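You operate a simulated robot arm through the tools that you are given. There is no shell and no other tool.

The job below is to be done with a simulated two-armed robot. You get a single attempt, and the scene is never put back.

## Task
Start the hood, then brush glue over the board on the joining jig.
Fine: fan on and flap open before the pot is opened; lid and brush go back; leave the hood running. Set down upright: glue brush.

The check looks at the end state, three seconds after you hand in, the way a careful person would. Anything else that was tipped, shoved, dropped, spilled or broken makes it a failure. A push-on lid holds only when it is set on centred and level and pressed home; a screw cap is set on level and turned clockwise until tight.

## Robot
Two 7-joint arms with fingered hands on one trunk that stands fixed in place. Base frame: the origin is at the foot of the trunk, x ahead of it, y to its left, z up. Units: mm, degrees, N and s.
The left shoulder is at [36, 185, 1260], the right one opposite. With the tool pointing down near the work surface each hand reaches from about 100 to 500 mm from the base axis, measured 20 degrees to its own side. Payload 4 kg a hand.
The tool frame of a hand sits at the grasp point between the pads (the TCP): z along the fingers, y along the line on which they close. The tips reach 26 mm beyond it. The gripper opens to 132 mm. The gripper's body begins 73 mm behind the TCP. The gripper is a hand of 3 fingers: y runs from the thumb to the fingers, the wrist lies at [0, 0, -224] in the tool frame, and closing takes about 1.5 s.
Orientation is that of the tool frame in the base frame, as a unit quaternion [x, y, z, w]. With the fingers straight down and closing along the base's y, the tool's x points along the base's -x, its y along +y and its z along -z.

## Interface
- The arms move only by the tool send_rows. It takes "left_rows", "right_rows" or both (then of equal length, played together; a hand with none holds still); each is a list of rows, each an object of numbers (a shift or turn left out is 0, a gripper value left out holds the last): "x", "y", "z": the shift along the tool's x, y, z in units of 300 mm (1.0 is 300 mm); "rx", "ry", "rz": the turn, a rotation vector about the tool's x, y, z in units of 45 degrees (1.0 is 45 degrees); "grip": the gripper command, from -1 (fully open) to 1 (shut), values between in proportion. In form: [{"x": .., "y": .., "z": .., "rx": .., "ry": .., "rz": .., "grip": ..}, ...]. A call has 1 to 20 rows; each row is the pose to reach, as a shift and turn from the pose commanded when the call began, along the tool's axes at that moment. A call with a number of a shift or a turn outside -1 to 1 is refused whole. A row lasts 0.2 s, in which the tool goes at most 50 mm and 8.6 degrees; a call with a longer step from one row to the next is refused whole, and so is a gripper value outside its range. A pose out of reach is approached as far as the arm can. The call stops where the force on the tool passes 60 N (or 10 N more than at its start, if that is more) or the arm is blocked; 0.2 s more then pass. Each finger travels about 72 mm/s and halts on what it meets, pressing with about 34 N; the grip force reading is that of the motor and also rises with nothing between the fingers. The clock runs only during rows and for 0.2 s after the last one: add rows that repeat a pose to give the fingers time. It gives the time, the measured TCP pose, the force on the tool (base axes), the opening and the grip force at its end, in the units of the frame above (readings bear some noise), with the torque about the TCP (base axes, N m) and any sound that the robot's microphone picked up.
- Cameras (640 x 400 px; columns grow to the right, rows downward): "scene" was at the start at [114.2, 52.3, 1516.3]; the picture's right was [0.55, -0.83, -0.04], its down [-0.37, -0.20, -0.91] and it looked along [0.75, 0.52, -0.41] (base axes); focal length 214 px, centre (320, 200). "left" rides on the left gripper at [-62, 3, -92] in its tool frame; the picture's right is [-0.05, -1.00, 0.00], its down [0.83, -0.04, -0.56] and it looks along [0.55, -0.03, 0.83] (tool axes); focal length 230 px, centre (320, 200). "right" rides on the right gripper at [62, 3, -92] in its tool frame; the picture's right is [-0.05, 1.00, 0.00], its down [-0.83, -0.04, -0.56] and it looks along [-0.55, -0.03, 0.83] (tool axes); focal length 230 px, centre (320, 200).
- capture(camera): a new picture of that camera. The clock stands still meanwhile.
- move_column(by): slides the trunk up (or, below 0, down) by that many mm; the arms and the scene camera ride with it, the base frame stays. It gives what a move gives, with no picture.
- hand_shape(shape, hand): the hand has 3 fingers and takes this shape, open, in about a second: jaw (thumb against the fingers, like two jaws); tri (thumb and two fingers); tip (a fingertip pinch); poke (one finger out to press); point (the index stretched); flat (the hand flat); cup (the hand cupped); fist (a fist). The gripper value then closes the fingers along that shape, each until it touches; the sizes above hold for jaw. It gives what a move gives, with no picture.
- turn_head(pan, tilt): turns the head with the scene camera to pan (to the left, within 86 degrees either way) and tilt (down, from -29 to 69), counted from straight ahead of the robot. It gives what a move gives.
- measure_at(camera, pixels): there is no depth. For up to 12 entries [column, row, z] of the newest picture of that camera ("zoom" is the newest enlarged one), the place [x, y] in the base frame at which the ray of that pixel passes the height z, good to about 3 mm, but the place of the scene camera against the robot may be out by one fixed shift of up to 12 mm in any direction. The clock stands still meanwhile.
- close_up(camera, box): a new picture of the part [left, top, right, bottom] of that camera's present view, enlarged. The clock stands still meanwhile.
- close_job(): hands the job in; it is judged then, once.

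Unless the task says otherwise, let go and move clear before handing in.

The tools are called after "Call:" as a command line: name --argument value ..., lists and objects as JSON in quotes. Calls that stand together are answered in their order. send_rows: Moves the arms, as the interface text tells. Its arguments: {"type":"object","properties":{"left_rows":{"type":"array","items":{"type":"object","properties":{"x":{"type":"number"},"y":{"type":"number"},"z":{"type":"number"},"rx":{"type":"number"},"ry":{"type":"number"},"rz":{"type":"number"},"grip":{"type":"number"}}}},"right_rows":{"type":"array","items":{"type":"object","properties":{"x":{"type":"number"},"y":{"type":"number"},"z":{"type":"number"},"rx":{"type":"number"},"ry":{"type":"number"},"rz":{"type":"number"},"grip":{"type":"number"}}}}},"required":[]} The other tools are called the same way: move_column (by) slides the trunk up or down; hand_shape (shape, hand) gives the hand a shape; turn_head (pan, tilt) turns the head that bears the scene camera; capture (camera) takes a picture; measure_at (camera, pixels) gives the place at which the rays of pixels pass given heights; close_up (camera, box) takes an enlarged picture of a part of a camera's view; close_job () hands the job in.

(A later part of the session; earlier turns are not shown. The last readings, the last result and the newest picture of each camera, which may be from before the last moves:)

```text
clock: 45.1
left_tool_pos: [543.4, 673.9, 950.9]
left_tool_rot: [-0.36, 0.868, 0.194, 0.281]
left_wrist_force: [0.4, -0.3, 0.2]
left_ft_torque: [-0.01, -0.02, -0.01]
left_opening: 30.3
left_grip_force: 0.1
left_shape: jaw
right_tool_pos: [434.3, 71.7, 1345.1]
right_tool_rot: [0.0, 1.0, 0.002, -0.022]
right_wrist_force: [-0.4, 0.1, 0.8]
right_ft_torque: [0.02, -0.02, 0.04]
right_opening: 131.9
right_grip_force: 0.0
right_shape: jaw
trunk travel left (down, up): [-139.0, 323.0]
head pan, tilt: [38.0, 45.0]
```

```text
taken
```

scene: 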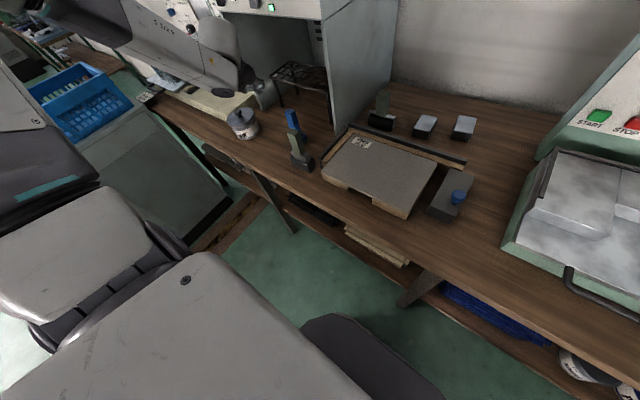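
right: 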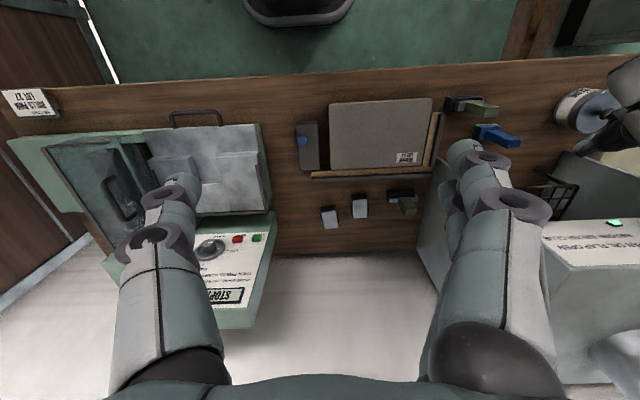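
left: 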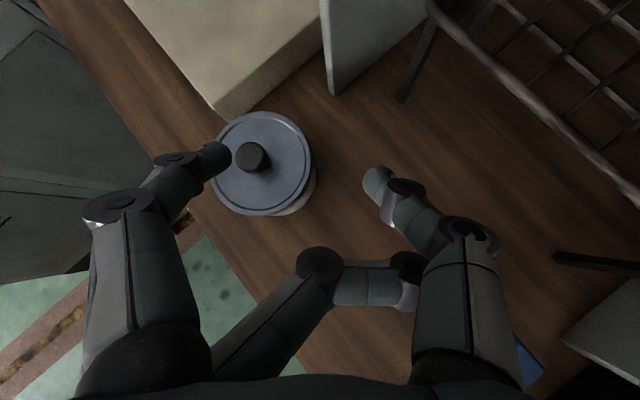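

Settled at (543,674,951) with a slightly rotated tool. I'll straighten to a clean 45° tilt facing the pot, hover above the knob with a wide opening, and inspect.

Call:
send_rows --left_rows '[{"x": -0.01, "y": 0.06, "z": 0.035, "rx": 0.027, "ry": -0.031, "rz": -0.034, "grip": -0.3}, {"x": -0.018, "y": 0.12, "z": 0.07, "rx": 0.055, "ry": -0.062, "rz": -0.067, "grip": -0.3}, {"x": -0.028, "y": 0.18, "z": 0.105, "rx": 0.082, "ry": -0.093, "rz": -0.1, "grip": -0.3}, {"x": -0.037, "y": 0.233, "z": 0.141, "rx": 0.109, "ry": -0.1235, "rz": -0.134, "grip": -0.3}, {"x": -0.037, "y": 0.233, "z": 0.141, "rx": 0.109, "ry": -0.1235, "rz": -0.134, "grip": -0.3}, {"x": -0.037, "y": 0.233, "z": 0.141, "rx": 0.109, "ry": -0.1235, "rz": -0.134, "grip": -0.3}]'

Call:
capture --camera "left"

Call:
capture --camera "scene"

```text
clock: 46.5
left_tool_pos: [512.3, 746.6, 935.9]
left_tool_rot: [-0.383, 0.841, 0.157, 0.348]
left_wrist_force: [1.3, -0.9, -1.2]
left_ft_torque: [-0.01, 0.02, 0.01]
left_opening: 28.2
left_grip_force: 0.0
left_shape: jaw
right_tool_pos: [435.4, 71.7, 1346.2]
right_tool_rot: [0.0, 1.0, 0.002, -0.023]
right_wrist_force: [0.5, -0.2, 0.6]
right_ft_torque: [0.01, 0.0, 0.01]
right_opening: 131.7
right_grip_force: 0.0
right_shape: jaw
trunk travel left (down, up): [-139.0, 323.0]
head pan, tilt: [38.0, 45.0]
```

```text
taken
```

left: 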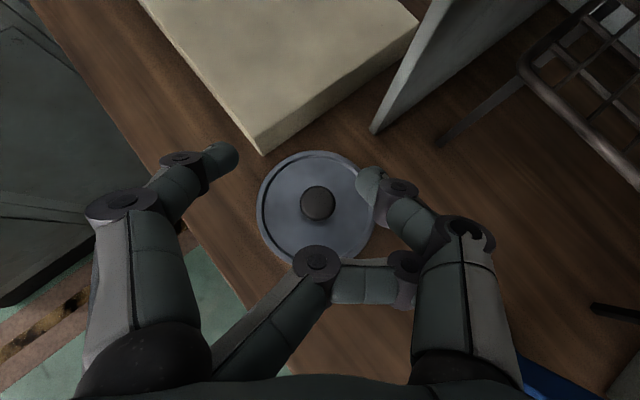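

```text
taken
```

scene: 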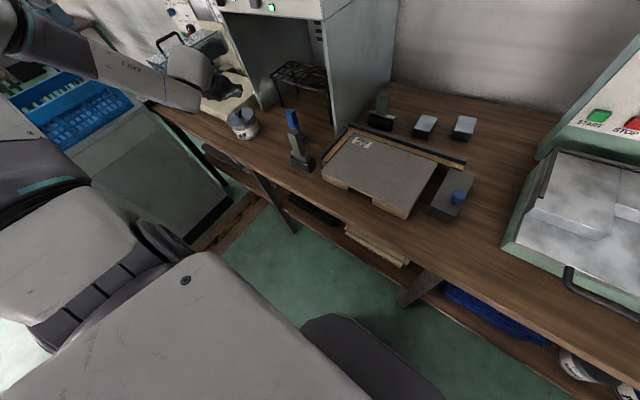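

The opening reads 28 because the middle finger (330,285) is still curled from the pointing shape. I'll rise a bit and re-form the jaw.

Call:
send_rows --left_rows '[{"x": -0.07, "z": -0.07}, {"x": -0.12, "z": -0.12}, {"x": -0.12, "z": -0.12}]'

Call:
hand_shape --hand "left" --shape "jaw"

Call:
send_rows --left_rows '[{"grip": -1}, {"grip": -1}, {"grip": -1}, {"grip": -1}, {"grip": -1}, {"grip": -1}]'

Call:
capture --camera "left"

```text
clock: 47.4
left_tool_pos: [515.4, 747.0, 986.7]
left_tool_rot: [-0.382, 0.842, 0.158, 0.347]
left_wrist_force: [-0.3, -0.3, -0.2]
left_ft_torque: [-0.04, 0.0, 0.0]
left_opening: 29.1
left_grip_force: 0.1
left_shape: jaw
right_tool_pos: [434.9, 71.4, 1346.4]
right_tool_rot: [0.0, 1.0, 0.002, -0.023]
right_wrist_force: [0.4, 0.5, -0.6]
right_ft_torque: [-0.01, -0.01, 0.0]
right_opening: 131.7
right_grip_force: 0.1
right_shape: jaw
trunk travel left (down, up): [-139.0, 323.0]
head pan, tilt: [38.0, 45.0]
```

```text
clock: 48.2
left_tool_pos: [514.0, 747.6, 987.3]
left_tool_rot: [-0.383, 0.842, 0.157, 0.346]
left_wrist_force: [-0.2, 0.8, 0.6]
left_ft_torque: [0.02, 0.0, 0.04]
left_opening: 95.2
left_grip_force: 0.0
left_shape: jaw
right_tool_pos: [435.8, 73.0, 1345.6]
right_tool_rot: [0.0, 1.0, 0.001, -0.023]
right_wrist_force: [0.4, 0.8, -0.7]
right_ft_torque: [0.0, 0.02, -0.03]
right_opening: 131.9
right_grip_force: 0.0
right_shape: jaw
trunk travel left (down, up): [-139.0, 323.0]
head pan, tilt: [38.0, 45.0]
```

```text
clock: 49.6
left_tool_pos: [514.5, 747.2, 985.1]
left_tool_rot: [-0.383, 0.841, 0.157, 0.347]
left_wrist_force: [-0.1, 0.4, 0.3]
left_ft_torque: [-0.01, 0.0, -0.01]
left_opening: 94.7
left_grip_force: 0.0
left_shape: jaw
right_tool_pos: [434.9, 72.0, 1344.8]
right_tool_rot: [0.0, 1.0, 0.002, -0.024]
right_wrist_force: [-0.1, 0.4, 0.4]
right_ft_torque: [0.0, -0.01, 0.02]
right_opening: 132.0
right_grip_force: 0.0
right_shape: jaw
trunk travel left (down, up): [-139.0, 323.0]
head pan, tilt: [38.0, 45.0]
```

```text
taken
```

left: 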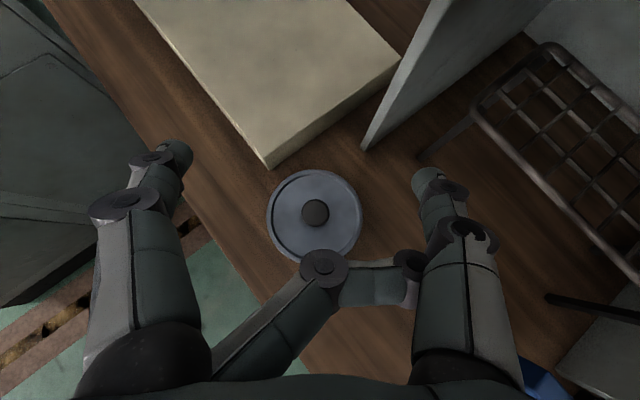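

The middle finger seems caught on the thumb (408,268). I'll try going through other shapes to free it.

Call:
hand_shape --hand "left" --shape "flat"

Call:
capture --camera "left"

Call:
hand_shape --hand "left" --shape "jaw"

Call:
capture --camera "left"

```text
clock: 50.5
left_tool_pos: [513.5, 746.8, 986.6]
left_tool_rot: [-0.382, 0.842, 0.157, 0.347]
left_wrist_force: [-0.1, -0.3, 1.0]
left_ft_torque: [0.04, -0.02, -0.01]
left_opening: 0.0
left_grip_force: 0.0
left_shape: flat
right_tool_pos: [435.4, 72.3, 1346.3]
right_tool_rot: [0.0, 1.0, 0.002, -0.023]
right_wrist_force: [0.3, -0.2, 0.2]
right_ft_torque: [-0.02, 0.04, 0.02]
right_opening: 132.0
right_grip_force: 0.1
right_shape: jaw
trunk travel left (down, up): [-139.0, 323.0]
head pan, tilt: [38.0, 45.0]
```

```text
taken
```

left: 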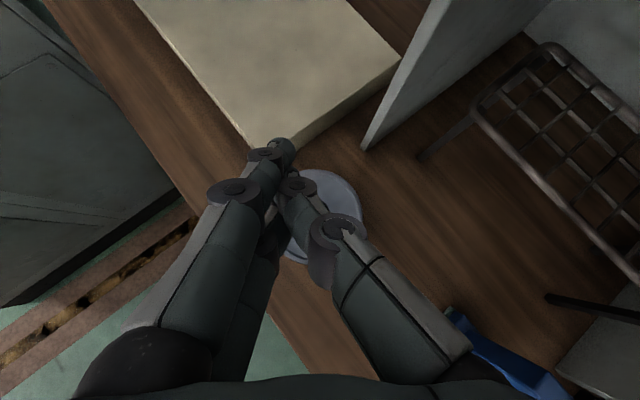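

```text
clock: 51.5
left_tool_pos: [514.1, 747.3, 986.0]
left_tool_rot: [-0.383, 0.841, 0.158, 0.348]
left_wrist_force: [0.0, -0.3, 0.5]
left_ft_torque: [0.02, 0.02, 0.0]
left_opening: 131.9
left_grip_force: 0.1
left_shape: jaw
right_tool_pos: [434.1, 71.3, 1346.2]
right_tool_rot: [0.0, 1.0, 0.002, -0.024]
right_wrist_force: [0.3, -0.3, -0.6]
right_ft_torque: [0.01, 0.0, 0.02]
right_opening: 131.7
right_grip_force: 0.1
right_shape: jaw
trunk travel left (down, up): [-139.0, 323.0]
head pan, tilt: [38.0, 45.0]
```

```text
taken
```

left: 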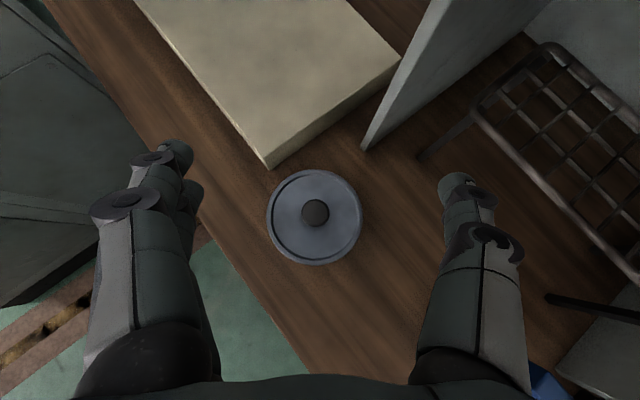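

Jaw is free again at 132 mm. Knob works out at about (522,757), nicely under the tool axis; lid top ≈ z 838. I'll narrow the opening and descend to z≈885, then look.

Call:
send_rows --left_rows '[{"x": 0.05, "z": 0.05, "grip": -0.1}, {"x": 0.11, "z": 0.11, "grip": -0.1}, {"x": 0.17, "z": 0.17, "grip": -0.1}, {"x": 0.21, "z": 0.21, "grip": -0.1}, {"x": 0.238, "z": 0.238, "grip": -0.1}, {"x": 0.238, "z": 0.238, "grip": -0.1}]'

Call:
capture --camera "left"

Call:
close_up --camera "scene" --box '[180, 60, 300, 150]'

```text
clock: 52.9
left_tool_pos: [513.6, 748.5, 886.3]
left_tool_rot: [-0.383, 0.841, 0.157, 0.347]
left_wrist_force: [0.2, 1.2, -0.6]
left_ft_torque: [-0.02, 0.03, 0.01]
left_opening: 73.2
left_grip_force: 0.0
left_shape: jaw
right_tool_pos: [434.3, 71.9, 1346.0]
right_tool_rot: [0.0, 1.0, 0.002, -0.023]
right_wrist_force: [-0.4, -1.2, -0.1]
right_ft_torque: [0.01, 0.02, -0.01]
right_opening: 131.7
right_grip_force: 0.1
right_shape: jaw
trunk travel left (down, up): [-139.0, 323.0]
head pan, tilt: [38.0, 45.0]
```

```text
taken
```

left: 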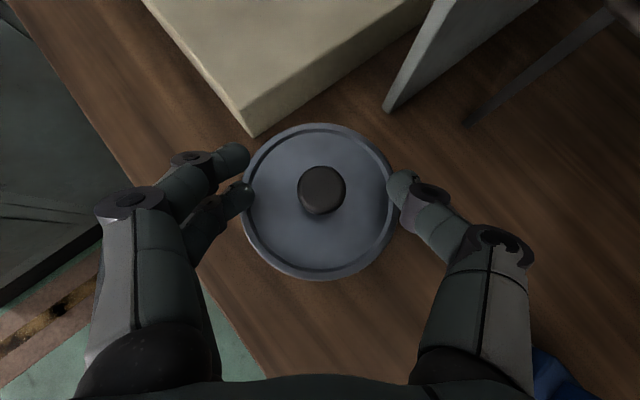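

```text
4.44 times, centred on (240, 105) of scene
```

zoom: 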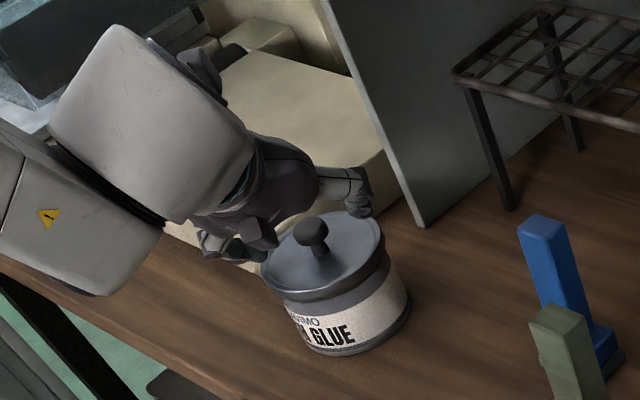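

Lid top now reads ≈842, knob centre ≈(523,757,861). I'll go down 14 mm so the finger pads straddle the knob and close.

Call:
send_rows --left_rows '[{"x": 0.015, "y": -0.003, "z": 0.019}, {"x": 0.03, "y": -0.006, "z": 0.038}, {"x": 0.03, "y": -0.006, "z": 0.038}]'

Call:
send_rows --left_rows '[{"grip": 0.2}, {"grip": 0.4}, {"grip": 0.55}, {"grip": 0.7}, {"grip": 1}, {"grip": 1}, {"grip": 1}, {"grip": 1}]'

Call:
capture --camera "left"

Call:
close_up --camera "scene" --box '[180, 60, 300, 150]'

```text
clock: 53.6
left_tool_pos: [516.8, 748.8, 877.8]
left_tool_rot: [-0.382, 0.839, 0.162, 0.353]
left_wrist_force: [1.1, 2.4, 33.7]
left_ft_torque: [1.3, 1.03, -0.12]
left_opening: 73.3
left_grip_force: 0.1
left_shape: jaw
right_tool_pos: [431.4, 66.2, 1348.8]
right_tool_rot: [0.001, 1.0, 0.003, -0.021]
right_wrist_force: [0.3, -1.0, -0.5]
right_ft_torque: [0.02, -0.01, -0.02]
right_opening: 131.8
right_grip_force: 0.1
right_shape: jaw
trunk travel left (down, up): [-139.0, 323.0]
head pan, tilt: [38.0, 45.0]
```

```text
clock: 55.5
left_tool_pos: [517.6, 748.8, 877.9]
left_tool_rot: [-0.381, 0.839, 0.162, 0.353]
left_wrist_force: [6.3, 4.6, 38.0]
left_ft_torque: [1.32, 1.14, 0.17]
left_opening: 30.6
left_grip_force: 34.1
left_shape: jaw
right_tool_pos: [432.3, 66.7, 1346.4]
right_tool_rot: [0.001, 1.0, 0.004, -0.023]
right_wrist_force: [-0.3, 0.2, 0.3]
right_ft_torque: [0.0, 0.05, 0.02]
right_opening: 132.1
right_grip_force: 0.1
right_shape: jaw
trunk travel left (down, up): [-139.0, 323.0]
head pan, tilt: [38.0, 45.0]
```

```text
taken
```

left: 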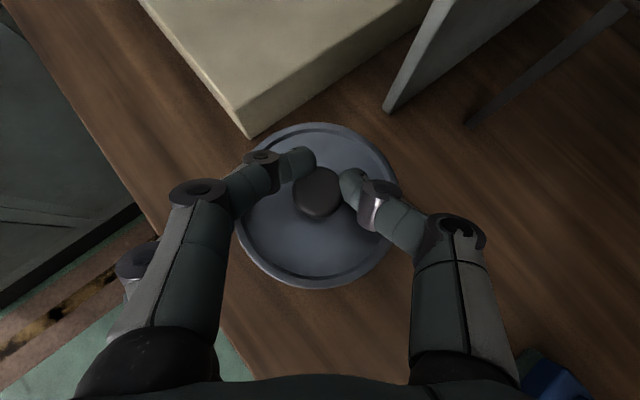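

```text
4.44 times, centred on (240, 105) of scene
```

zoom: 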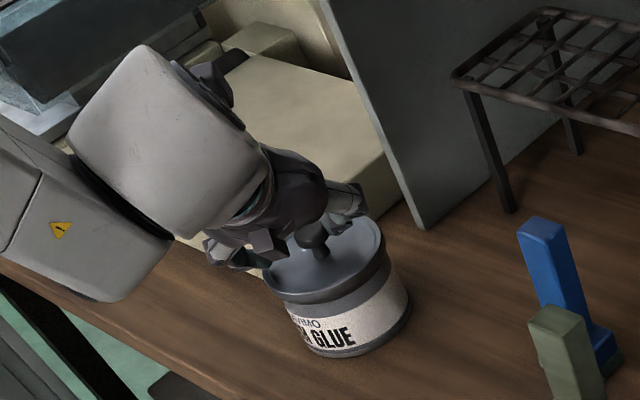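

It's pressing 38 N down (middle finger rests on the lid rim, 135,262) and index+thumb hold the knob at 30.6 mm. I'll relieve the pressure by a few mm and look closely at the grip.

Call:
send_rows --left_rows '[{"x": -0.005, "z": -0.005}, {"x": -0.01, "z": -0.01}, {"x": -0.014, "z": -0.014}, {"x": -0.014, "z": -0.014}]'

Call:
close_up --camera "left" --box '[200, 90, 420, 290]'

Call:
close_up --camera "scene" --box '[210, 90, 290, 150]'

```text
clock: 56.5
left_tool_pos: [513.8, 748.7, 878.8]
left_tool_rot: [-0.382, 0.84, 0.16, 0.35]
left_wrist_force: [6.9, 4.1, 27.0]
left_ft_torque: [1.16, 0.82, -0.19]
left_opening: 29.5
left_grip_force: 33.7
left_shape: jaw
right_tool_pos: [433.7, 69.0, 1346.9]
right_tool_rot: [0.0, 1.0, 0.003, -0.023]
right_wrist_force: [0.3, -0.6, 0.8]
right_ft_torque: [0.04, 0.01, 0.0]
right_opening: 132.0
right_grip_force: 0.1
right_shape: jaw
trunk travel left (down, up): [-139.0, 323.0]
head pan, tilt: [38.0, 45.0]
```

```text
2.00 times, centred on (310, 190) of left
```

zoom: 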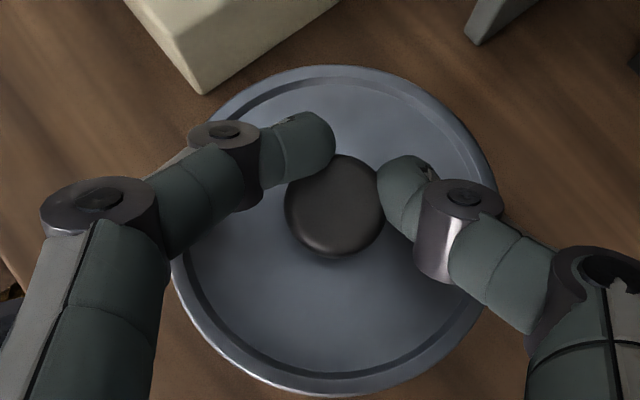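

```text
6.67 times, centred on (250, 120) of scene
```

zoom: 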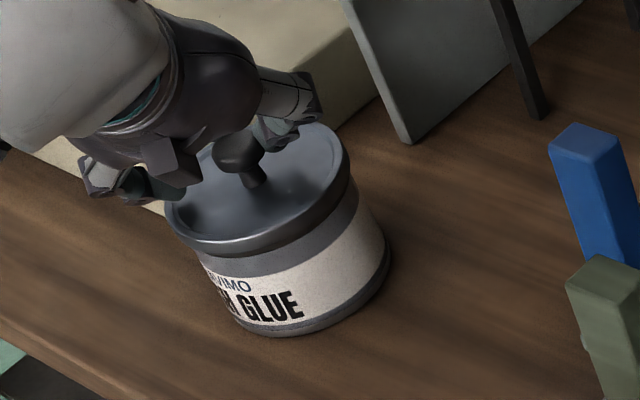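

The index only catches the knob's upper rim and the middle finger is fouling the lid – a poor grip. I'll open, rise, and try a more vertical tool (tilt ~25°).

Call:
send_rows --left_rows '[{"grip": 0.3}, {"grip": -0.1}, {"grip": -0.1}, {"grip": -0.1}, {"x": -0.05, "z": -0.05, "grip": -0.1}, {"x": -0.12, "z": -0.12, "grip": -0.1}, {"x": -0.19, "z": -0.19, "grip": -0.1}, {"x": -0.19, "z": -0.19, "grip": -0.1}]'

Call:
send_rows --left_rows '[{"ry": 0.11}, {"ry": 0.22}, {"ry": 0.33}, {"ry": 0.444}, {"ry": 0.444}, {"ry": 0.444}]'

Call:
capture --camera "left"

Call:
capture --camera "scene"

```text
clock: 58.2
left_tool_pos: [514.0, 749.2, 956.7]
left_tool_rot: [-0.384, 0.842, 0.158, 0.346]
left_wrist_force: [0.5, 0.9, -0.2]
left_ft_torque: [0.01, 0.01, -0.02]
left_opening: 72.0
left_grip_force: 0.1
left_shape: jaw
right_tool_pos: [435.2, 72.4, 1345.7]
right_tool_rot: [-0.001, 1.0, 0.002, -0.023]
right_wrist_force: [0.0, -0.5, 0.0]
right_ft_torque: [-0.02, -0.01, 0.03]
right_opening: 131.9
right_grip_force: 0.1
right_shape: jaw
trunk travel left (down, up): [-139.0, 323.0]
head pan, tilt: [38.0, 45.0]
```

```text
clock: 59.6
left_tool_pos: [514.5, 748.7, 958.2]
left_tool_rot: [-0.389, 0.856, 0.141, 0.31]
left_wrist_force: [-0.4, -0.3, 0.8]
left_ft_torque: [0.02, -0.01, 0.0]
left_opening: 72.2
left_grip_force: 0.1
left_shape: jaw
left hand out of reach, approached as far as the arm can: row 2, 3, 4, 5, 6
right_tool_pos: [435.2, 72.1, 1344.9]
right_tool_rot: [0.001, 1.0, 0.001, -0.024]
right_wrist_force: [0.9, 0.2, 0.3]
right_ft_torque: [-0.01, -0.01, -0.01]
right_opening: 131.9
right_grip_force: 0.2
right_shape: jaw
trunk travel left (down, up): [-139.0, 323.0]
head pan, tilt: [38.0, 45.0]
```

```text
taken
```

left: 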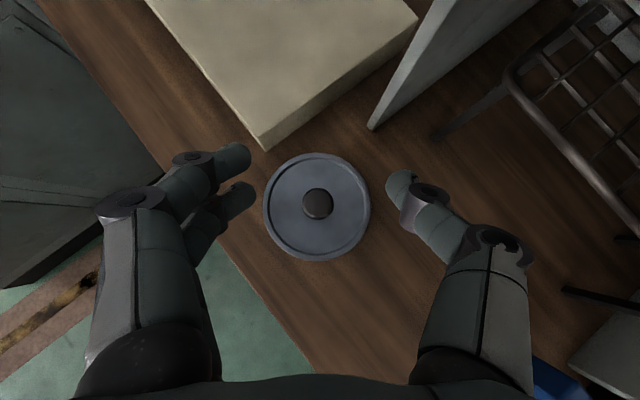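

```text
taken
```

scene: 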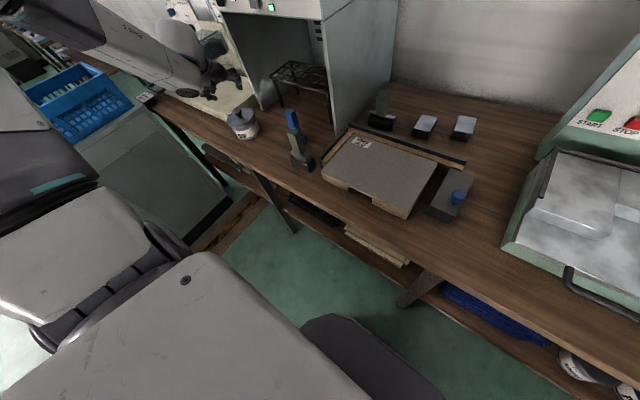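

Tilt is limited to ~40° here. I'll check whether the "tip" pinch keeps the middle finger out of the way.

Call:
hand_shape --hand "left" --shape "tip"

Call:
capture --camera "left"

Call:
close_up --camera "scene" --box '[160, 30, 280, 130]'

Call:
hand_shape --hand "left" --shape "tri"

Call:
capture --camera "left"

Call:
close_up --camera "scene" --box '[160, 30, 280, 130]'

```text
clock: 60.5
left_tool_pos: [514.8, 750.3, 957.1]
left_tool_rot: [-0.389, 0.856, 0.14, 0.311]
left_wrist_force: [0.3, 0.4, 0.7]
left_ft_torque: [-0.01, 0.03, 0.0]
left_opening: 132.0
left_grip_force: 0.0
left_shape: tip
right_tool_pos: [433.9, 71.6, 1346.5]
right_tool_rot: [0.0, 1.0, 0.002, -0.024]
right_wrist_force: [-0.2, -1.0, 0.0]
right_ft_torque: [-0.02, -0.04, 0.0]
right_opening: 131.9
right_grip_force: 0.0
right_shape: jaw
trunk travel left (down, up): [-139.0, 323.0]
head pan, tilt: [38.0, 45.0]
```

```text
taken
```

left: 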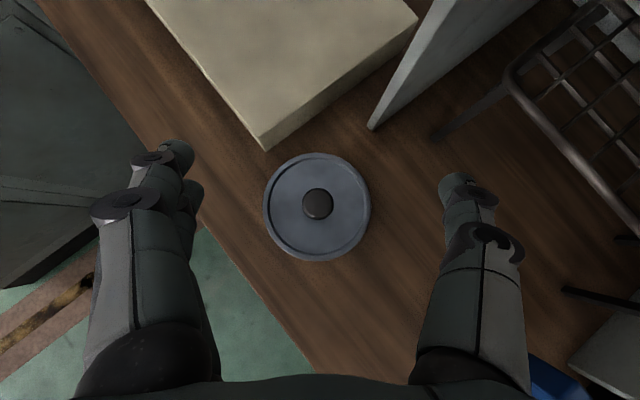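

```text
4.00 times, centred on (220, 80) of scene
```

zoom: 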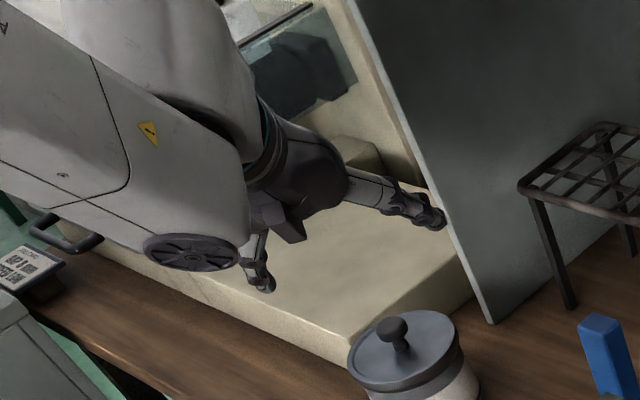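

```text
clock: 61.5
left_tool_pos: [515.6, 749.2, 957.7]
left_tool_rot: [-0.39, 0.855, 0.141, 0.311]
left_wrist_force: [0.4, 0.0, 0.4]
left_ft_torque: [-0.02, -0.02, 0.01]
left_opening: 131.9
left_grip_force: 0.1
left_shape: tri
right_tool_pos: [435.7, 71.2, 1345.4]
right_tool_rot: [0.0, 1.0, 0.002, -0.023]
right_wrist_force: [0.3, -0.5, 0.2]
right_ft_torque: [-0.02, -0.02, 0.0]
right_opening: 132.1
right_grip_force: 0.0
right_shape: jaw
trunk travel left (down, up): [-139.0, 323.0]
head pan, tilt: [38.0, 45.0]
```

```text
taken
```

left: 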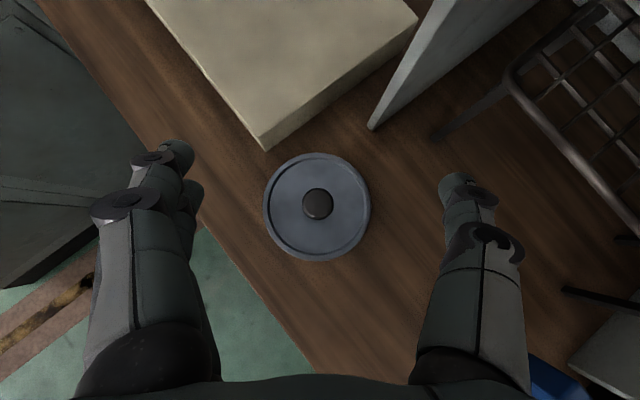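

```text
4.00 times, centred on (220, 80) of scene
```

zoom: 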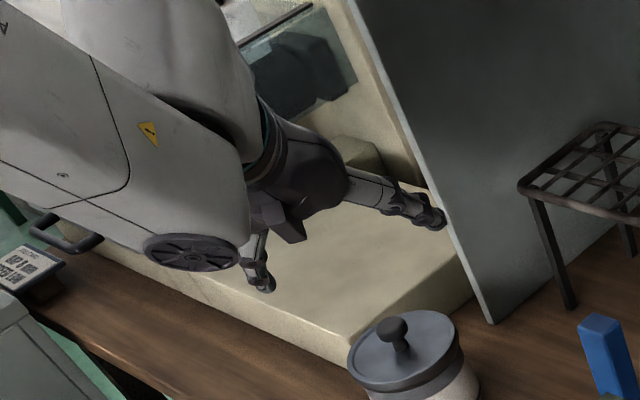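

Open shapes look alike; differences show when closing. I'll close "tip" partially in the air and look.

Call:
hand_shape --hand "left" --shape "tip"

Call:
send_rows --left_rows '[{"grip": 0.55}, {"grip": 0.55}, {"grip": 0.55}, {"grip": 0.55}, {"grip": 0.55}, {"grip": 0.55}]'

Call:
capture --camera "left"

Call:
close_up --camera "scene" --box '[180, 40, 280, 130]'

Call:
hand_shape --hand "left" --shape "tri"

Call:
send_rows --left_rows '[{"grip": 0.55}, {"grip": 0.55}, {"grip": 0.55}, {"grip": 0.55}, {"grip": 0.55}, {"grip": 0.55}]'

Call:
capture --camera "left"

Call:
close_up --camera "scene" --box '[180, 40, 280, 130]'

```text
clock: 62.4
left_tool_pos: [516.0, 749.8, 957.6]
left_tool_rot: [-0.39, 0.855, 0.141, 0.311]
left_wrist_force: [-0.9, 0.9, 0.8]
left_ft_torque: [-0.03, 0.02, 0.04]
left_opening: 132.0
left_grip_force: 0.0
left_shape: tip
right_tool_pos: [435.2, 70.8, 1345.2]
right_tool_rot: [0.0, 1.0, 0.002, -0.024]
right_wrist_force: [-0.2, 0.5, -0.3]
right_ft_torque: [-0.03, 0.0, 0.01]
right_opening: 131.9
right_grip_force: 0.0
right_shape: jaw
trunk travel left (down, up): [-139.0, 323.0]
head pan, tilt: [38.0, 45.0]
```

```text
clock: 63.8
left_tool_pos: [514.7, 748.6, 957.4]
left_tool_rot: [-0.389, 0.856, 0.141, 0.311]
left_wrist_force: [0.4, 0.4, -0.5]
left_ft_torque: [0.02, -0.01, -0.02]
left_opening: 30.3
left_grip_force: 0.0
left_shape: tip
right_tool_pos: [435.6, 70.8, 1346.5]
right_tool_rot: [-0.001, 1.0, 0.002, -0.023]
right_wrist_force: [-0.4, 0.0, 0.5]
right_ft_torque: [-0.01, 0.0, -0.01]
right_opening: 131.8
right_grip_force: 0.1
right_shape: jaw
trunk travel left (down, up): [-139.0, 323.0]
head pan, tilt: [38.0, 45.0]
```

```text
taken
```

left: 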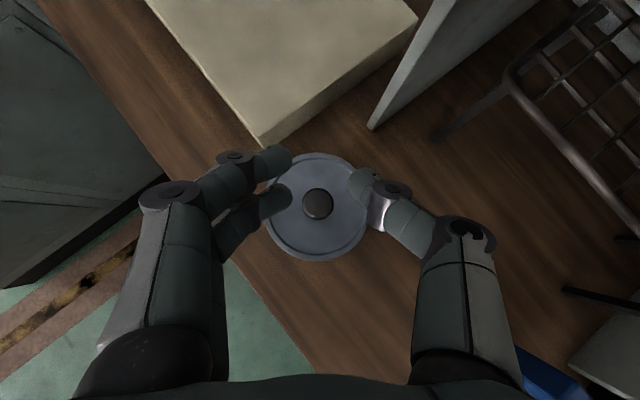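

```text
4.44 times, centred on (230, 85) of scene
```

zoom: 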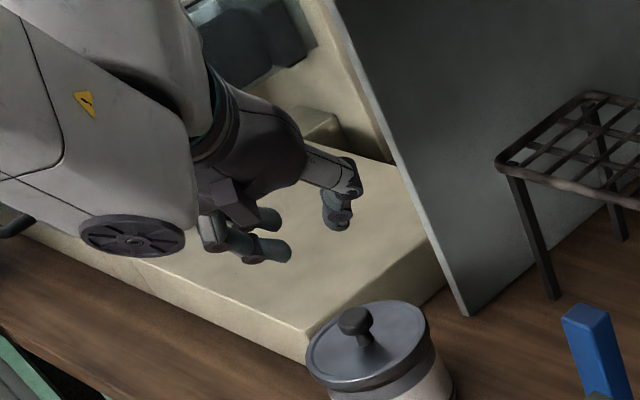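

```text
clock: 64.7
left_tool_pos: [515.3, 749.8, 956.8]
left_tool_rot: [-0.39, 0.855, 0.141, 0.31]
left_wrist_force: [-0.6, -1.0, 0.1]
left_ft_torque: [0.0, -0.01, 0.0]
left_opening: 131.7
left_grip_force: 0.1
left_shape: tri
right_tool_pos: [435.0, 72.3, 1345.8]
right_tool_rot: [0.0, 1.0, 0.002, -0.024]
right_wrist_force: [0.9, 0.3, 0.4]
right_ft_torque: [0.01, 0.01, 0.0]
right_opening: 132.0
right_grip_force: 0.1
right_shape: jaw
trunk travel left (down, up): [-139.0, 323.0]
head pan, tilt: [38.0, 45.0]
```

```text
clock: 66.0
left_tool_pos: [515.4, 749.6, 956.9]
left_tool_rot: [-0.39, 0.856, 0.141, 0.31]
left_wrist_force: [0.1, -0.5, 0.2]
left_ft_torque: [-0.02, -0.01, 0.01]
left_opening: 30.1
left_grip_force: 0.1
left_shape: tri
right_tool_pos: [434.2, 71.9, 1344.9]
right_tool_rot: [0.0, 1.0, 0.002, -0.024]
right_wrist_force: [-0.6, -1.1, 0.1]
right_ft_torque: [0.03, 0.03, 0.03]
right_opening: 131.7
right_grip_force: 0.0
right_shape: jaw
trunk travel left (down, up): [-139.0, 323.0]
head pan, tilt: [38.0, 45.0]
```

```text
taken
```

left: 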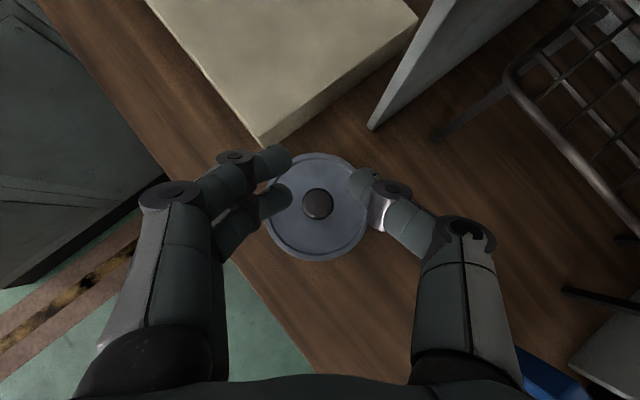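

```text
4.44 times, centred on (230, 85) of scene
```

zoom: 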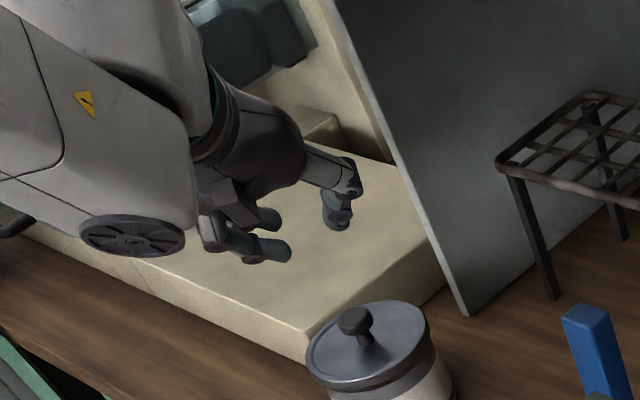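

Jaw, tri and tip close alike: index lies ~8 mm above, middle ~17 mm below the tool axis. So I'll grip the knob between thumb and middle finger, offset 10 mm along tool x, at the present 40° tilt; first hover at z≈895.

Call:
send_rows --left_rows '[{"x": 0.0, "z": 0.0, "grip": -0.05}, {"x": 0.0, "z": 0.0, "grip": -0.05}, {"x": 0.04, "y": -0.001, "z": 0.06, "grip": -0.05}, {"x": 0.08, "y": -0.002, "z": 0.12, "grip": -0.05}, {"x": 0.119, "y": -0.003, "z": 0.17, "grip": -0.05}, {"x": 0.119, "y": -0.003, "z": 0.17, "grip": -0.05}]'

Call:
capture --camera "left"

Call:
close_up --camera "scene" --box '[200, 80, 290, 150]'

```text
clock: 67.5
left_tool_pos: [520.7, 752.7, 896.2]
left_tool_rot: [-0.39, 0.855, 0.142, 0.311]
left_wrist_force: [0.3, 0.0, 0.3]
left_ft_torque: [-0.04, -0.02, -0.02]
left_opening: 68.5
left_grip_force: 0.0
left_shape: tri
right_tool_pos: [434.0, 72.9, 1345.3]
right_tool_rot: [0.0, 1.0, 0.002, -0.024]
right_wrist_force: [0.9, -0.6, 0.3]
right_ft_torque: [0.05, 0.01, -0.01]
right_opening: 131.8
right_grip_force: 0.1
right_shape: jaw
trunk travel left (down, up): [-139.0, 323.0]
head pan, tilt: [38.0, 45.0]
```

```text
taken
```

left: 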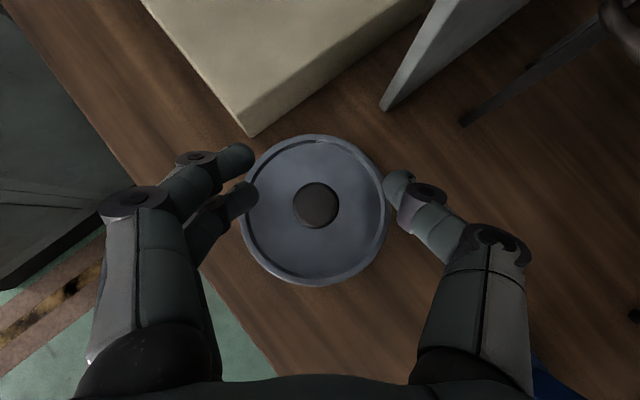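

```text
5.71 times, centred on (245, 115) of scene
```

zoom: 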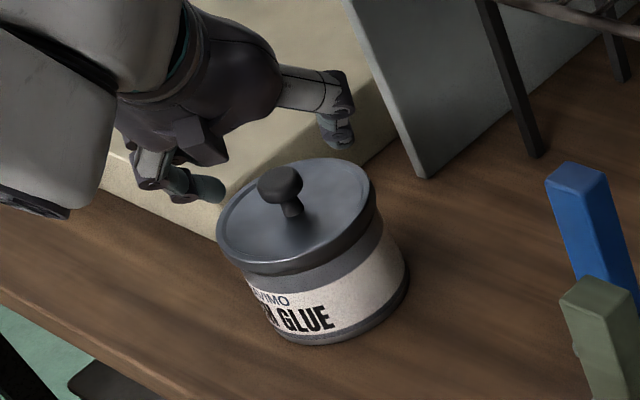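

Knob at px (316,205), giving K≈(521.5,755). Descending the last 13 mm, then closing gently.

Call:
send_rows --left_rows '[{"x": 0.018, "y": 0.002, "z": 0.014}, {"x": 0.036, "y": 0.003, "z": 0.028}, {"x": 0.036, "y": 0.003, "z": 0.028}]'

Call:
close_up --camera "left" --box '[200, 90, 420, 290]'

Call:
close_up --camera "scene" --box '[200, 80, 290, 150]'

```text
clock: 68.2
left_tool_pos: [518.0, 751.1, 883.2]
left_tool_rot: [-0.389, 0.856, 0.14, 0.311]
left_wrist_force: [0.2, -0.6, 1.0]
left_ft_torque: [0.03, 0.06, 0.02]
left_opening: 68.7
left_grip_force: 0.0
left_shape: tri
right_tool_pos: [435.1, 71.3, 1346.2]
right_tool_rot: [0.0, 1.0, 0.001, -0.023]
right_wrist_force: [-0.2, 0.1, -1.0]
right_ft_torque: [0.0, -0.03, -0.02]
right_opening: 132.0
right_grip_force: 0.1
right_shape: jaw
trunk travel left (down, up): [-139.0, 323.0]
head pan, tilt: [38.0, 45.0]
```

```text
2.00 times, centred on (310, 190) of left
```

zoom: 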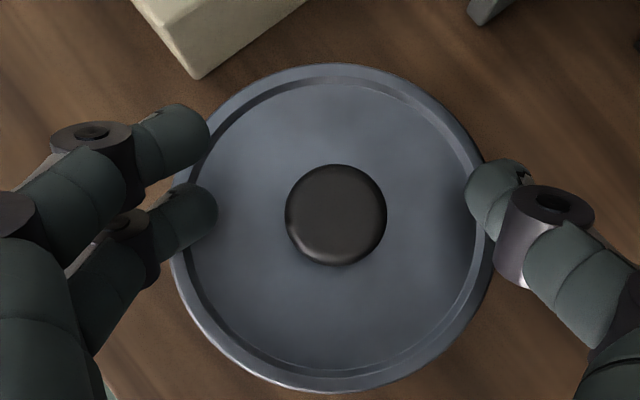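

```text
5.71 times, centred on (245, 115) of scene
```

zoom: 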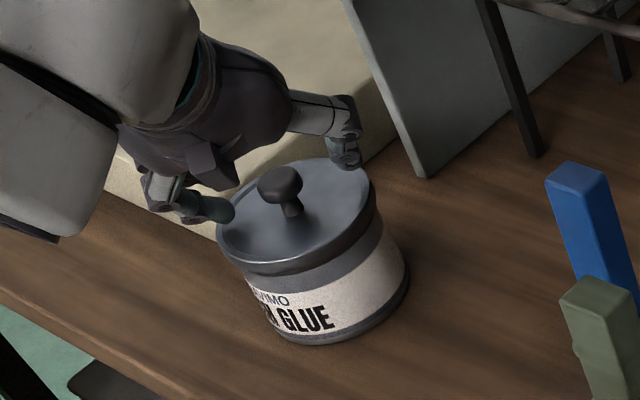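

No contact, fingers level with the knob cap (middle at zoom row 210, thumb row 190, knob row 215). Closing now.

Call:
send_rows --left_rows '[{"grip": 0.15}, {"grip": 0.3}, {"grip": 0.42}, {"grip": 0.5}, {"grip": 0.55}, {"grip": 0.6}, {"grip": 0.7}, {"grip": 0.8}, {"grip": 0.8}]'

Call:
close_up --camera "left" --box '[200, 90, 420, 290]'

Call:
close_up --camera "scene" --box '[200, 80, 290, 150]'

```text
clock: 70.2
left_tool_pos: [519.7, 750.2, 882.7]
left_tool_rot: [-0.389, 0.856, 0.141, 0.311]
left_wrist_force: [5.6, -1.6, 0.6]
left_ft_torque: [0.06, -0.03, 0.0]
left_opening: 9.3
left_grip_force: 34.2
left_shape: tri
right_tool_pos: [436.6, 71.2, 1346.6]
right_tool_rot: [0.0, 1.0, 0.002, -0.024]
right_wrist_force: [-0.4, -0.7, 0.0]
right_ft_torque: [0.02, 0.01, -0.02]
right_opening: 132.0
right_grip_force: 0.0
right_shape: jaw
trunk travel left (down, up): [-139.0, 323.0]
head pan, tilt: [38.0, 45.0]
heard: snap
```

```text
2.00 times, centred on (310, 190) of left
```

zoom: 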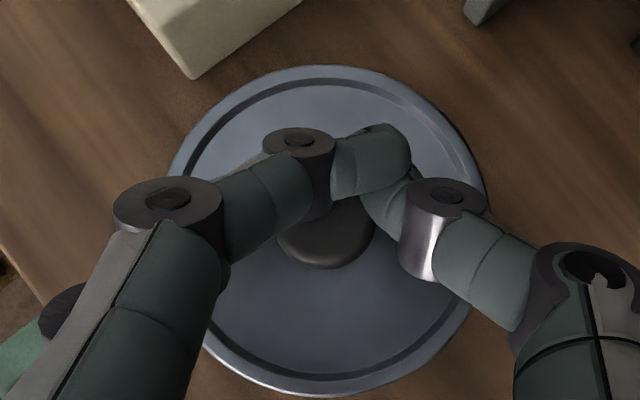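

```text
5.71 times, centred on (245, 115) of scene
```

zoom: 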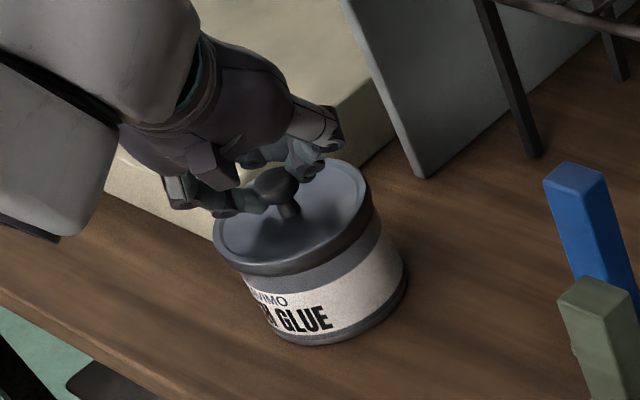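

A "snap" was heard; the index has slid over the knob while middle and thumb hold it. I'll lift gently a few mm and see whether the lid comes free.

Call:
send_rows --left_rows '[{"x": -0.006, "z": -0.008, "grip": 1}, {"x": -0.013, "z": -0.016, "grip": 1}, {"x": -0.02, "z": -0.024, "grip": 1}, {"x": -0.026, "z": -0.031, "grip": 1}, {"x": -0.026, "z": -0.031, "grip": 1}]'

Call:
close_up --camera "left" --box '[200, 90, 420, 290]'

Call:
close_up --camera "scene" --box '[200, 80, 290, 150]'

```text
clock: 71.5
left_tool_pos: [517.9, 751.0, 893.3]
left_tool_rot: [-0.39, 0.856, 0.141, 0.31]
left_wrist_force: [0.1, -0.5, -0.2]
left_ft_torque: [0.03, 0.0, 0.0]
left_opening: 8.5
left_grip_force: 34.5
left_shape: tri
right_tool_pos: [433.8, 72.3, 1345.6]
right_tool_rot: [0.0, 1.0, 0.002, -0.024]
right_wrist_force: [0.4, -0.8, -0.8]
right_ft_torque: [0.02, -0.01, -0.03]
right_opening: 131.9
right_grip_force: 0.1
right_shape: jaw
trunk travel left (down, up): [-139.0, 323.0]
head pan, tilt: [38.0, 45.0]
```

```text
2.00 times, centred on (310, 190) of left
```

zoom: 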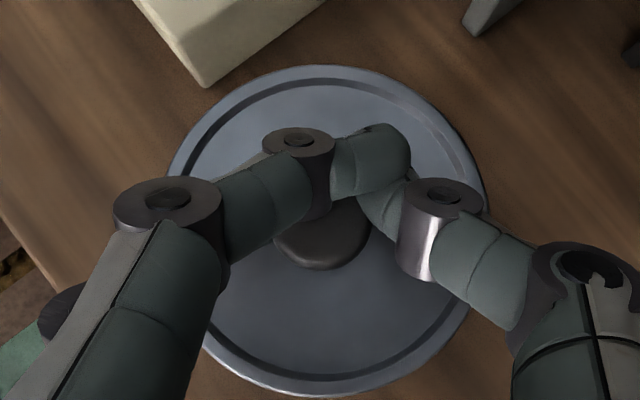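

```text
5.71 times, centred on (245, 115) of scene
```

zoom: 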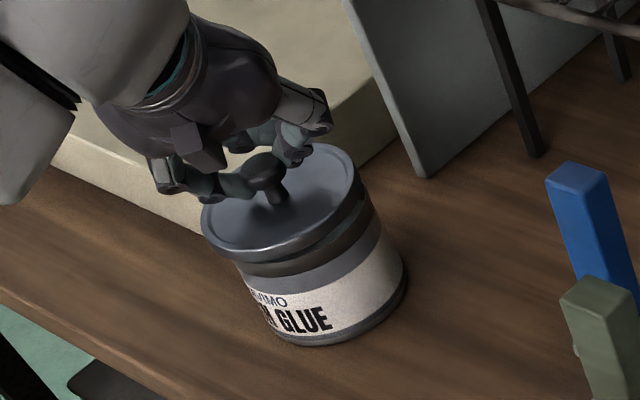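

The lid has come off and rides level with the hand, pot undisturbed. I'll raise it clear and carry it to free bench space around (500,625).

Call:
send_rows --left_rows '[{"x": -0.03, "z": -0.036}, {"x": -0.065, "z": -0.078}, {"x": -0.107, "z": -0.128}, {"x": -0.036, "y": -0.058, "z": -0.187}, {"x": 0.035, "y": -0.117, "z": -0.247}, {"x": 0.106, "y": -0.175, "z": -0.306}, {"x": 0.178, "y": -0.234, "z": -0.365}, {"x": 0.178, "y": -0.234, "z": -0.365}]'

Call:
capture --camera "left"

Call:
capture --camera "scene"

```text
clock: 73.2
left_tool_pos: [497.6, 620.2, 944.2]
left_tool_rot: [-0.389, 0.856, 0.14, 0.311]
left_wrist_force: [-0.2, -0.2, -0.3]
left_ft_torque: [0.03, -0.05, 0.02]
left_opening: 8.2
left_grip_force: 34.4
left_shape: tri
left hand out of reach, approached as far as the arm can: row 3
right_tool_pos: [434.7, 72.6, 1346.3]
right_tool_rot: [0.0, 1.0, 0.001, -0.024]
right_wrist_force: [0.3, -0.6, -0.5]
right_ft_torque: [0.01, -0.02, -0.03]
right_opening: 132.1
right_grip_force: 0.1
right_shape: jaw
trunk travel left (down, up): [-139.0, 323.0]
head pan, tilt: [38.0, 45.0]
```

```text
taken
```

left: 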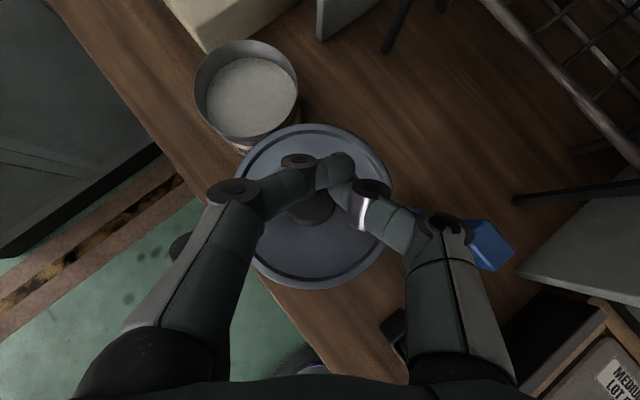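

```text
taken
```

scene: 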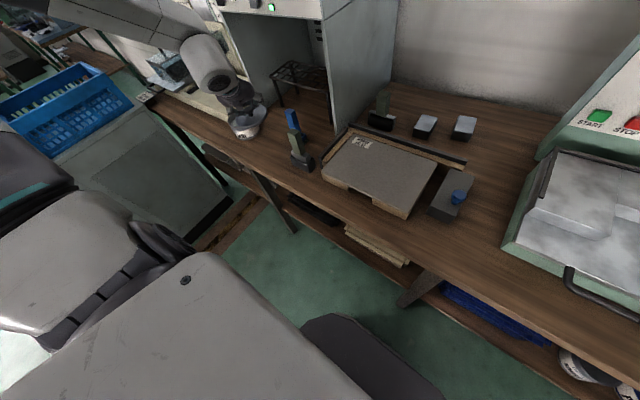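

Pot is open with white glue at about 18 mm below its rim; the lid hangs level. Lowering it toward the bench, first 75 mm.

Call:
send_rows --left_rows '[{"x": 0.055, "z": 0.065}, {"x": 0.11, "z": 0.13}, {"x": 0.16, "z": 0.1925}, {"x": 0.16, "z": 0.1925}]'

Call:
close_up --camera "scene" --box '[200, 80, 320, 170]'

Call:
capture --camera "left"

```text
clock: 74.2
left_tool_pos: [496.9, 620.8, 868.8]
left_tool_rot: [-0.39, 0.855, 0.141, 0.31]
left_wrist_force: [0.9, -0.8, 0.2]
left_ft_torque: [0.03, 0.0, -0.04]
left_opening: 8.0
left_grip_force: 33.8
left_shape: tri
right_tool_pos: [434.2, 70.6, 1344.7]
right_tool_rot: [-0.001, 1.0, 0.001, -0.024]
right_wrist_force: [0.8, -0.9, 0.3]
right_ft_torque: [0.02, 0.01, 0.01]
right_opening: 132.0
right_grip_force: 0.0
right_shape: jaw
trunk travel left (down, up): [-139.0, 323.0]
head pan, tilt: [38.0, 45.0]
```

```text
4.44 times, centred on (260, 125) of scene
```

zoom: 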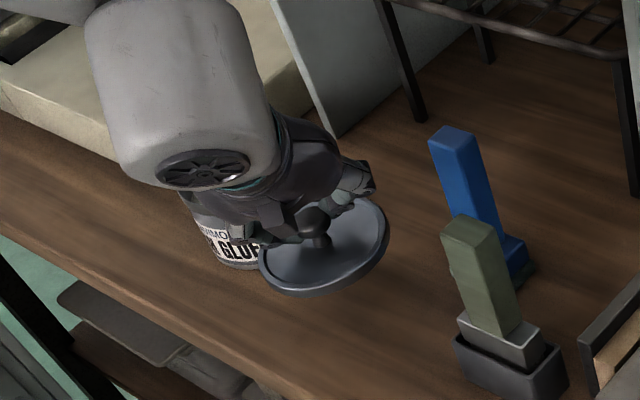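

```text
taken
```

left: 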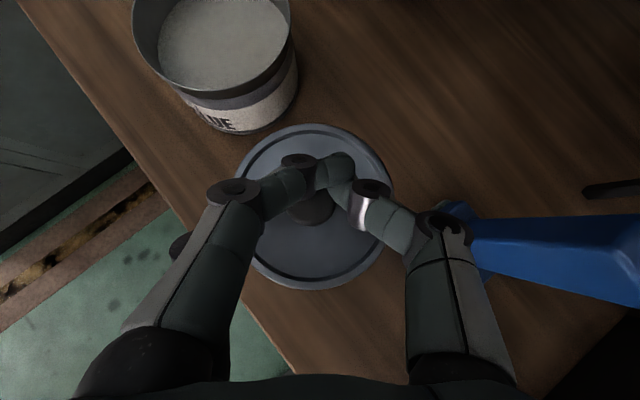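

Lid looks level relative to the leaning verticals. I'll shift a little away from the blue sponge (15 mm toward me) and descend carefully.

Call:
send_rows --left_rows '[{"x": 0.024, "y": 0.025, "z": 0.013}, {"x": 0.048, "y": 0.049, "z": 0.026}, {"x": 0.0555, "y": 0.049, "z": 0.035}, {"x": 0.062, "y": 0.049, "z": 0.043}, {"x": 0.062, "y": 0.049, "z": 0.043}]'

Call:
close_up --camera "scene" --box '[200, 80, 320, 170]'

```text
clock: 75.5
left_tool_pos: [480.8, 625.8, 847.0]
left_tool_rot: [-0.389, 0.856, 0.14, 0.311]
left_wrist_force: [0.3, 1.3, -1.1]
left_ft_torque: [-0.04, 0.0, 0.01]
left_opening: 8.3
left_grip_force: 34.0
left_shape: tri
right_tool_pos: [433.8, 72.9, 1344.9]
right_tool_rot: [0.0, 1.0, 0.002, -0.023]
right_wrist_force: [-0.1, 0.5, -0.1]
right_ft_torque: [0.02, 0.04, 0.0]
right_opening: 131.8
right_grip_force: 0.1
right_shape: jaw
trunk travel left (down, up): [-139.0, 323.0]
head pan, tilt: [38.0, 45.0]
```

```text
4.44 times, centred on (260, 125) of scene
```

zoom: 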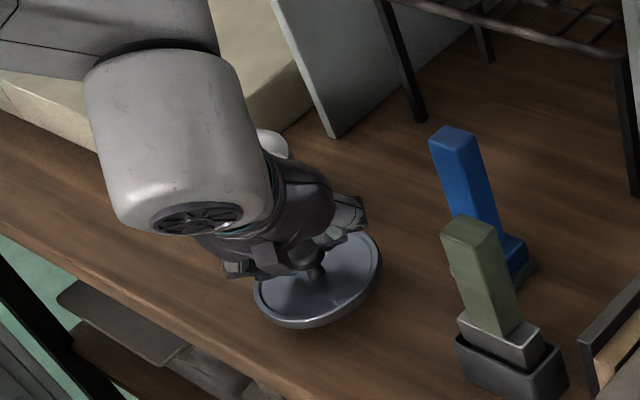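

No contact yet at TCP z 847. Continue down in 3 mm steps.

Call:
send_rows --left_rows '[{"x": 0.0064, "z": 0.0077}, {"x": 0.0128, "z": 0.0154}, {"x": 0.0193, "z": 0.0231}, {"x": 0.0257, "z": 0.0308}, {"x": 0.0257, "z": 0.0308}]'

```text
clock: 76.7
left_tool_pos: [483.4, 626.9, 835.4]
left_tool_rot: [-0.39, 0.856, 0.14, 0.311]
left_wrist_force: [-0.3, 0.6, -0.4]
left_ft_torque: [0.0, 0.01, 0.04]
left_opening: 8.4
left_grip_force: 34.0
left_shape: tri
right_tool_pos: [434.8, 71.1, 1345.8]
right_tool_rot: [-0.001, 1.0, 0.002, -0.023]
right_wrist_force: [-0.4, 0.2, 0.0]
right_ft_torque: [0.0, 0.0, 0.0]
right_opening: 132.0
right_grip_force: 0.0
right_shape: jaw
trunk travel left (down, up): [-139.0, 323.0]
head pan, tilt: [38.0, 45.0]
```

Still free. Another 12 mm in small steps.

Call:
send_rows --left_rows '[{"x": 0.0064, "z": 0.0077}, {"x": 0.0128, "z": 0.0154}, {"x": 0.0193, "z": 0.0231}, {"x": 0.0257, "z": 0.0308}, {"x": 0.0257, "z": 0.0308}]'

Call:
close_up --camera "scene" --box '[220, 100, 320, 170]'

Call:
capture --camera "left"

```text
clock: 77.8
left_tool_pos: [482.2, 626.4, 822.9]
left_tool_rot: [-0.39, 0.856, 0.141, 0.31]
left_wrist_force: [-0.3, -0.6, 0.2]
left_ft_torque: [0.0, -0.01, 0.0]
left_opening: 8.2
left_grip_force: 34.0
left_shape: tri
right_tool_pos: [434.9, 70.7, 1345.4]
right_tool_rot: [0.0, 1.0, 0.001, -0.023]
right_wrist_force: [-0.2, 0.5, -0.1]
right_ft_torque: [-0.01, -0.06, -0.04]
right_opening: 131.8
right_grip_force: 0.0
right_shape: jaw
trunk travel left (down, up): [-139.0, 323.0]
head pan, tilt: [38.0, 45.0]
```

```text
5.71 times, centred on (270, 135) of scene
```

zoom: 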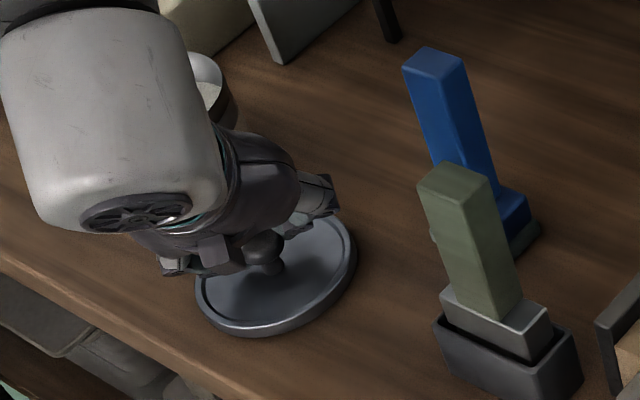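

```text
taken
```

left: 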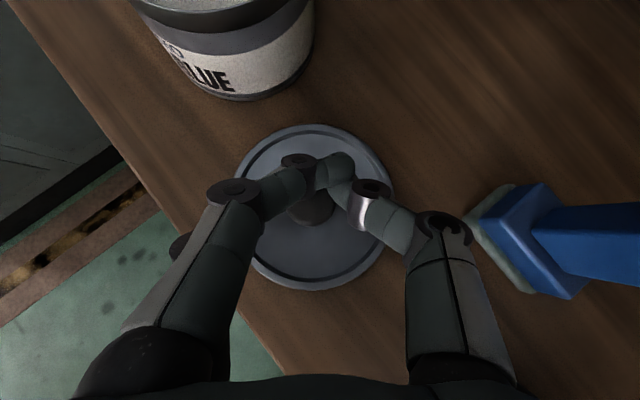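

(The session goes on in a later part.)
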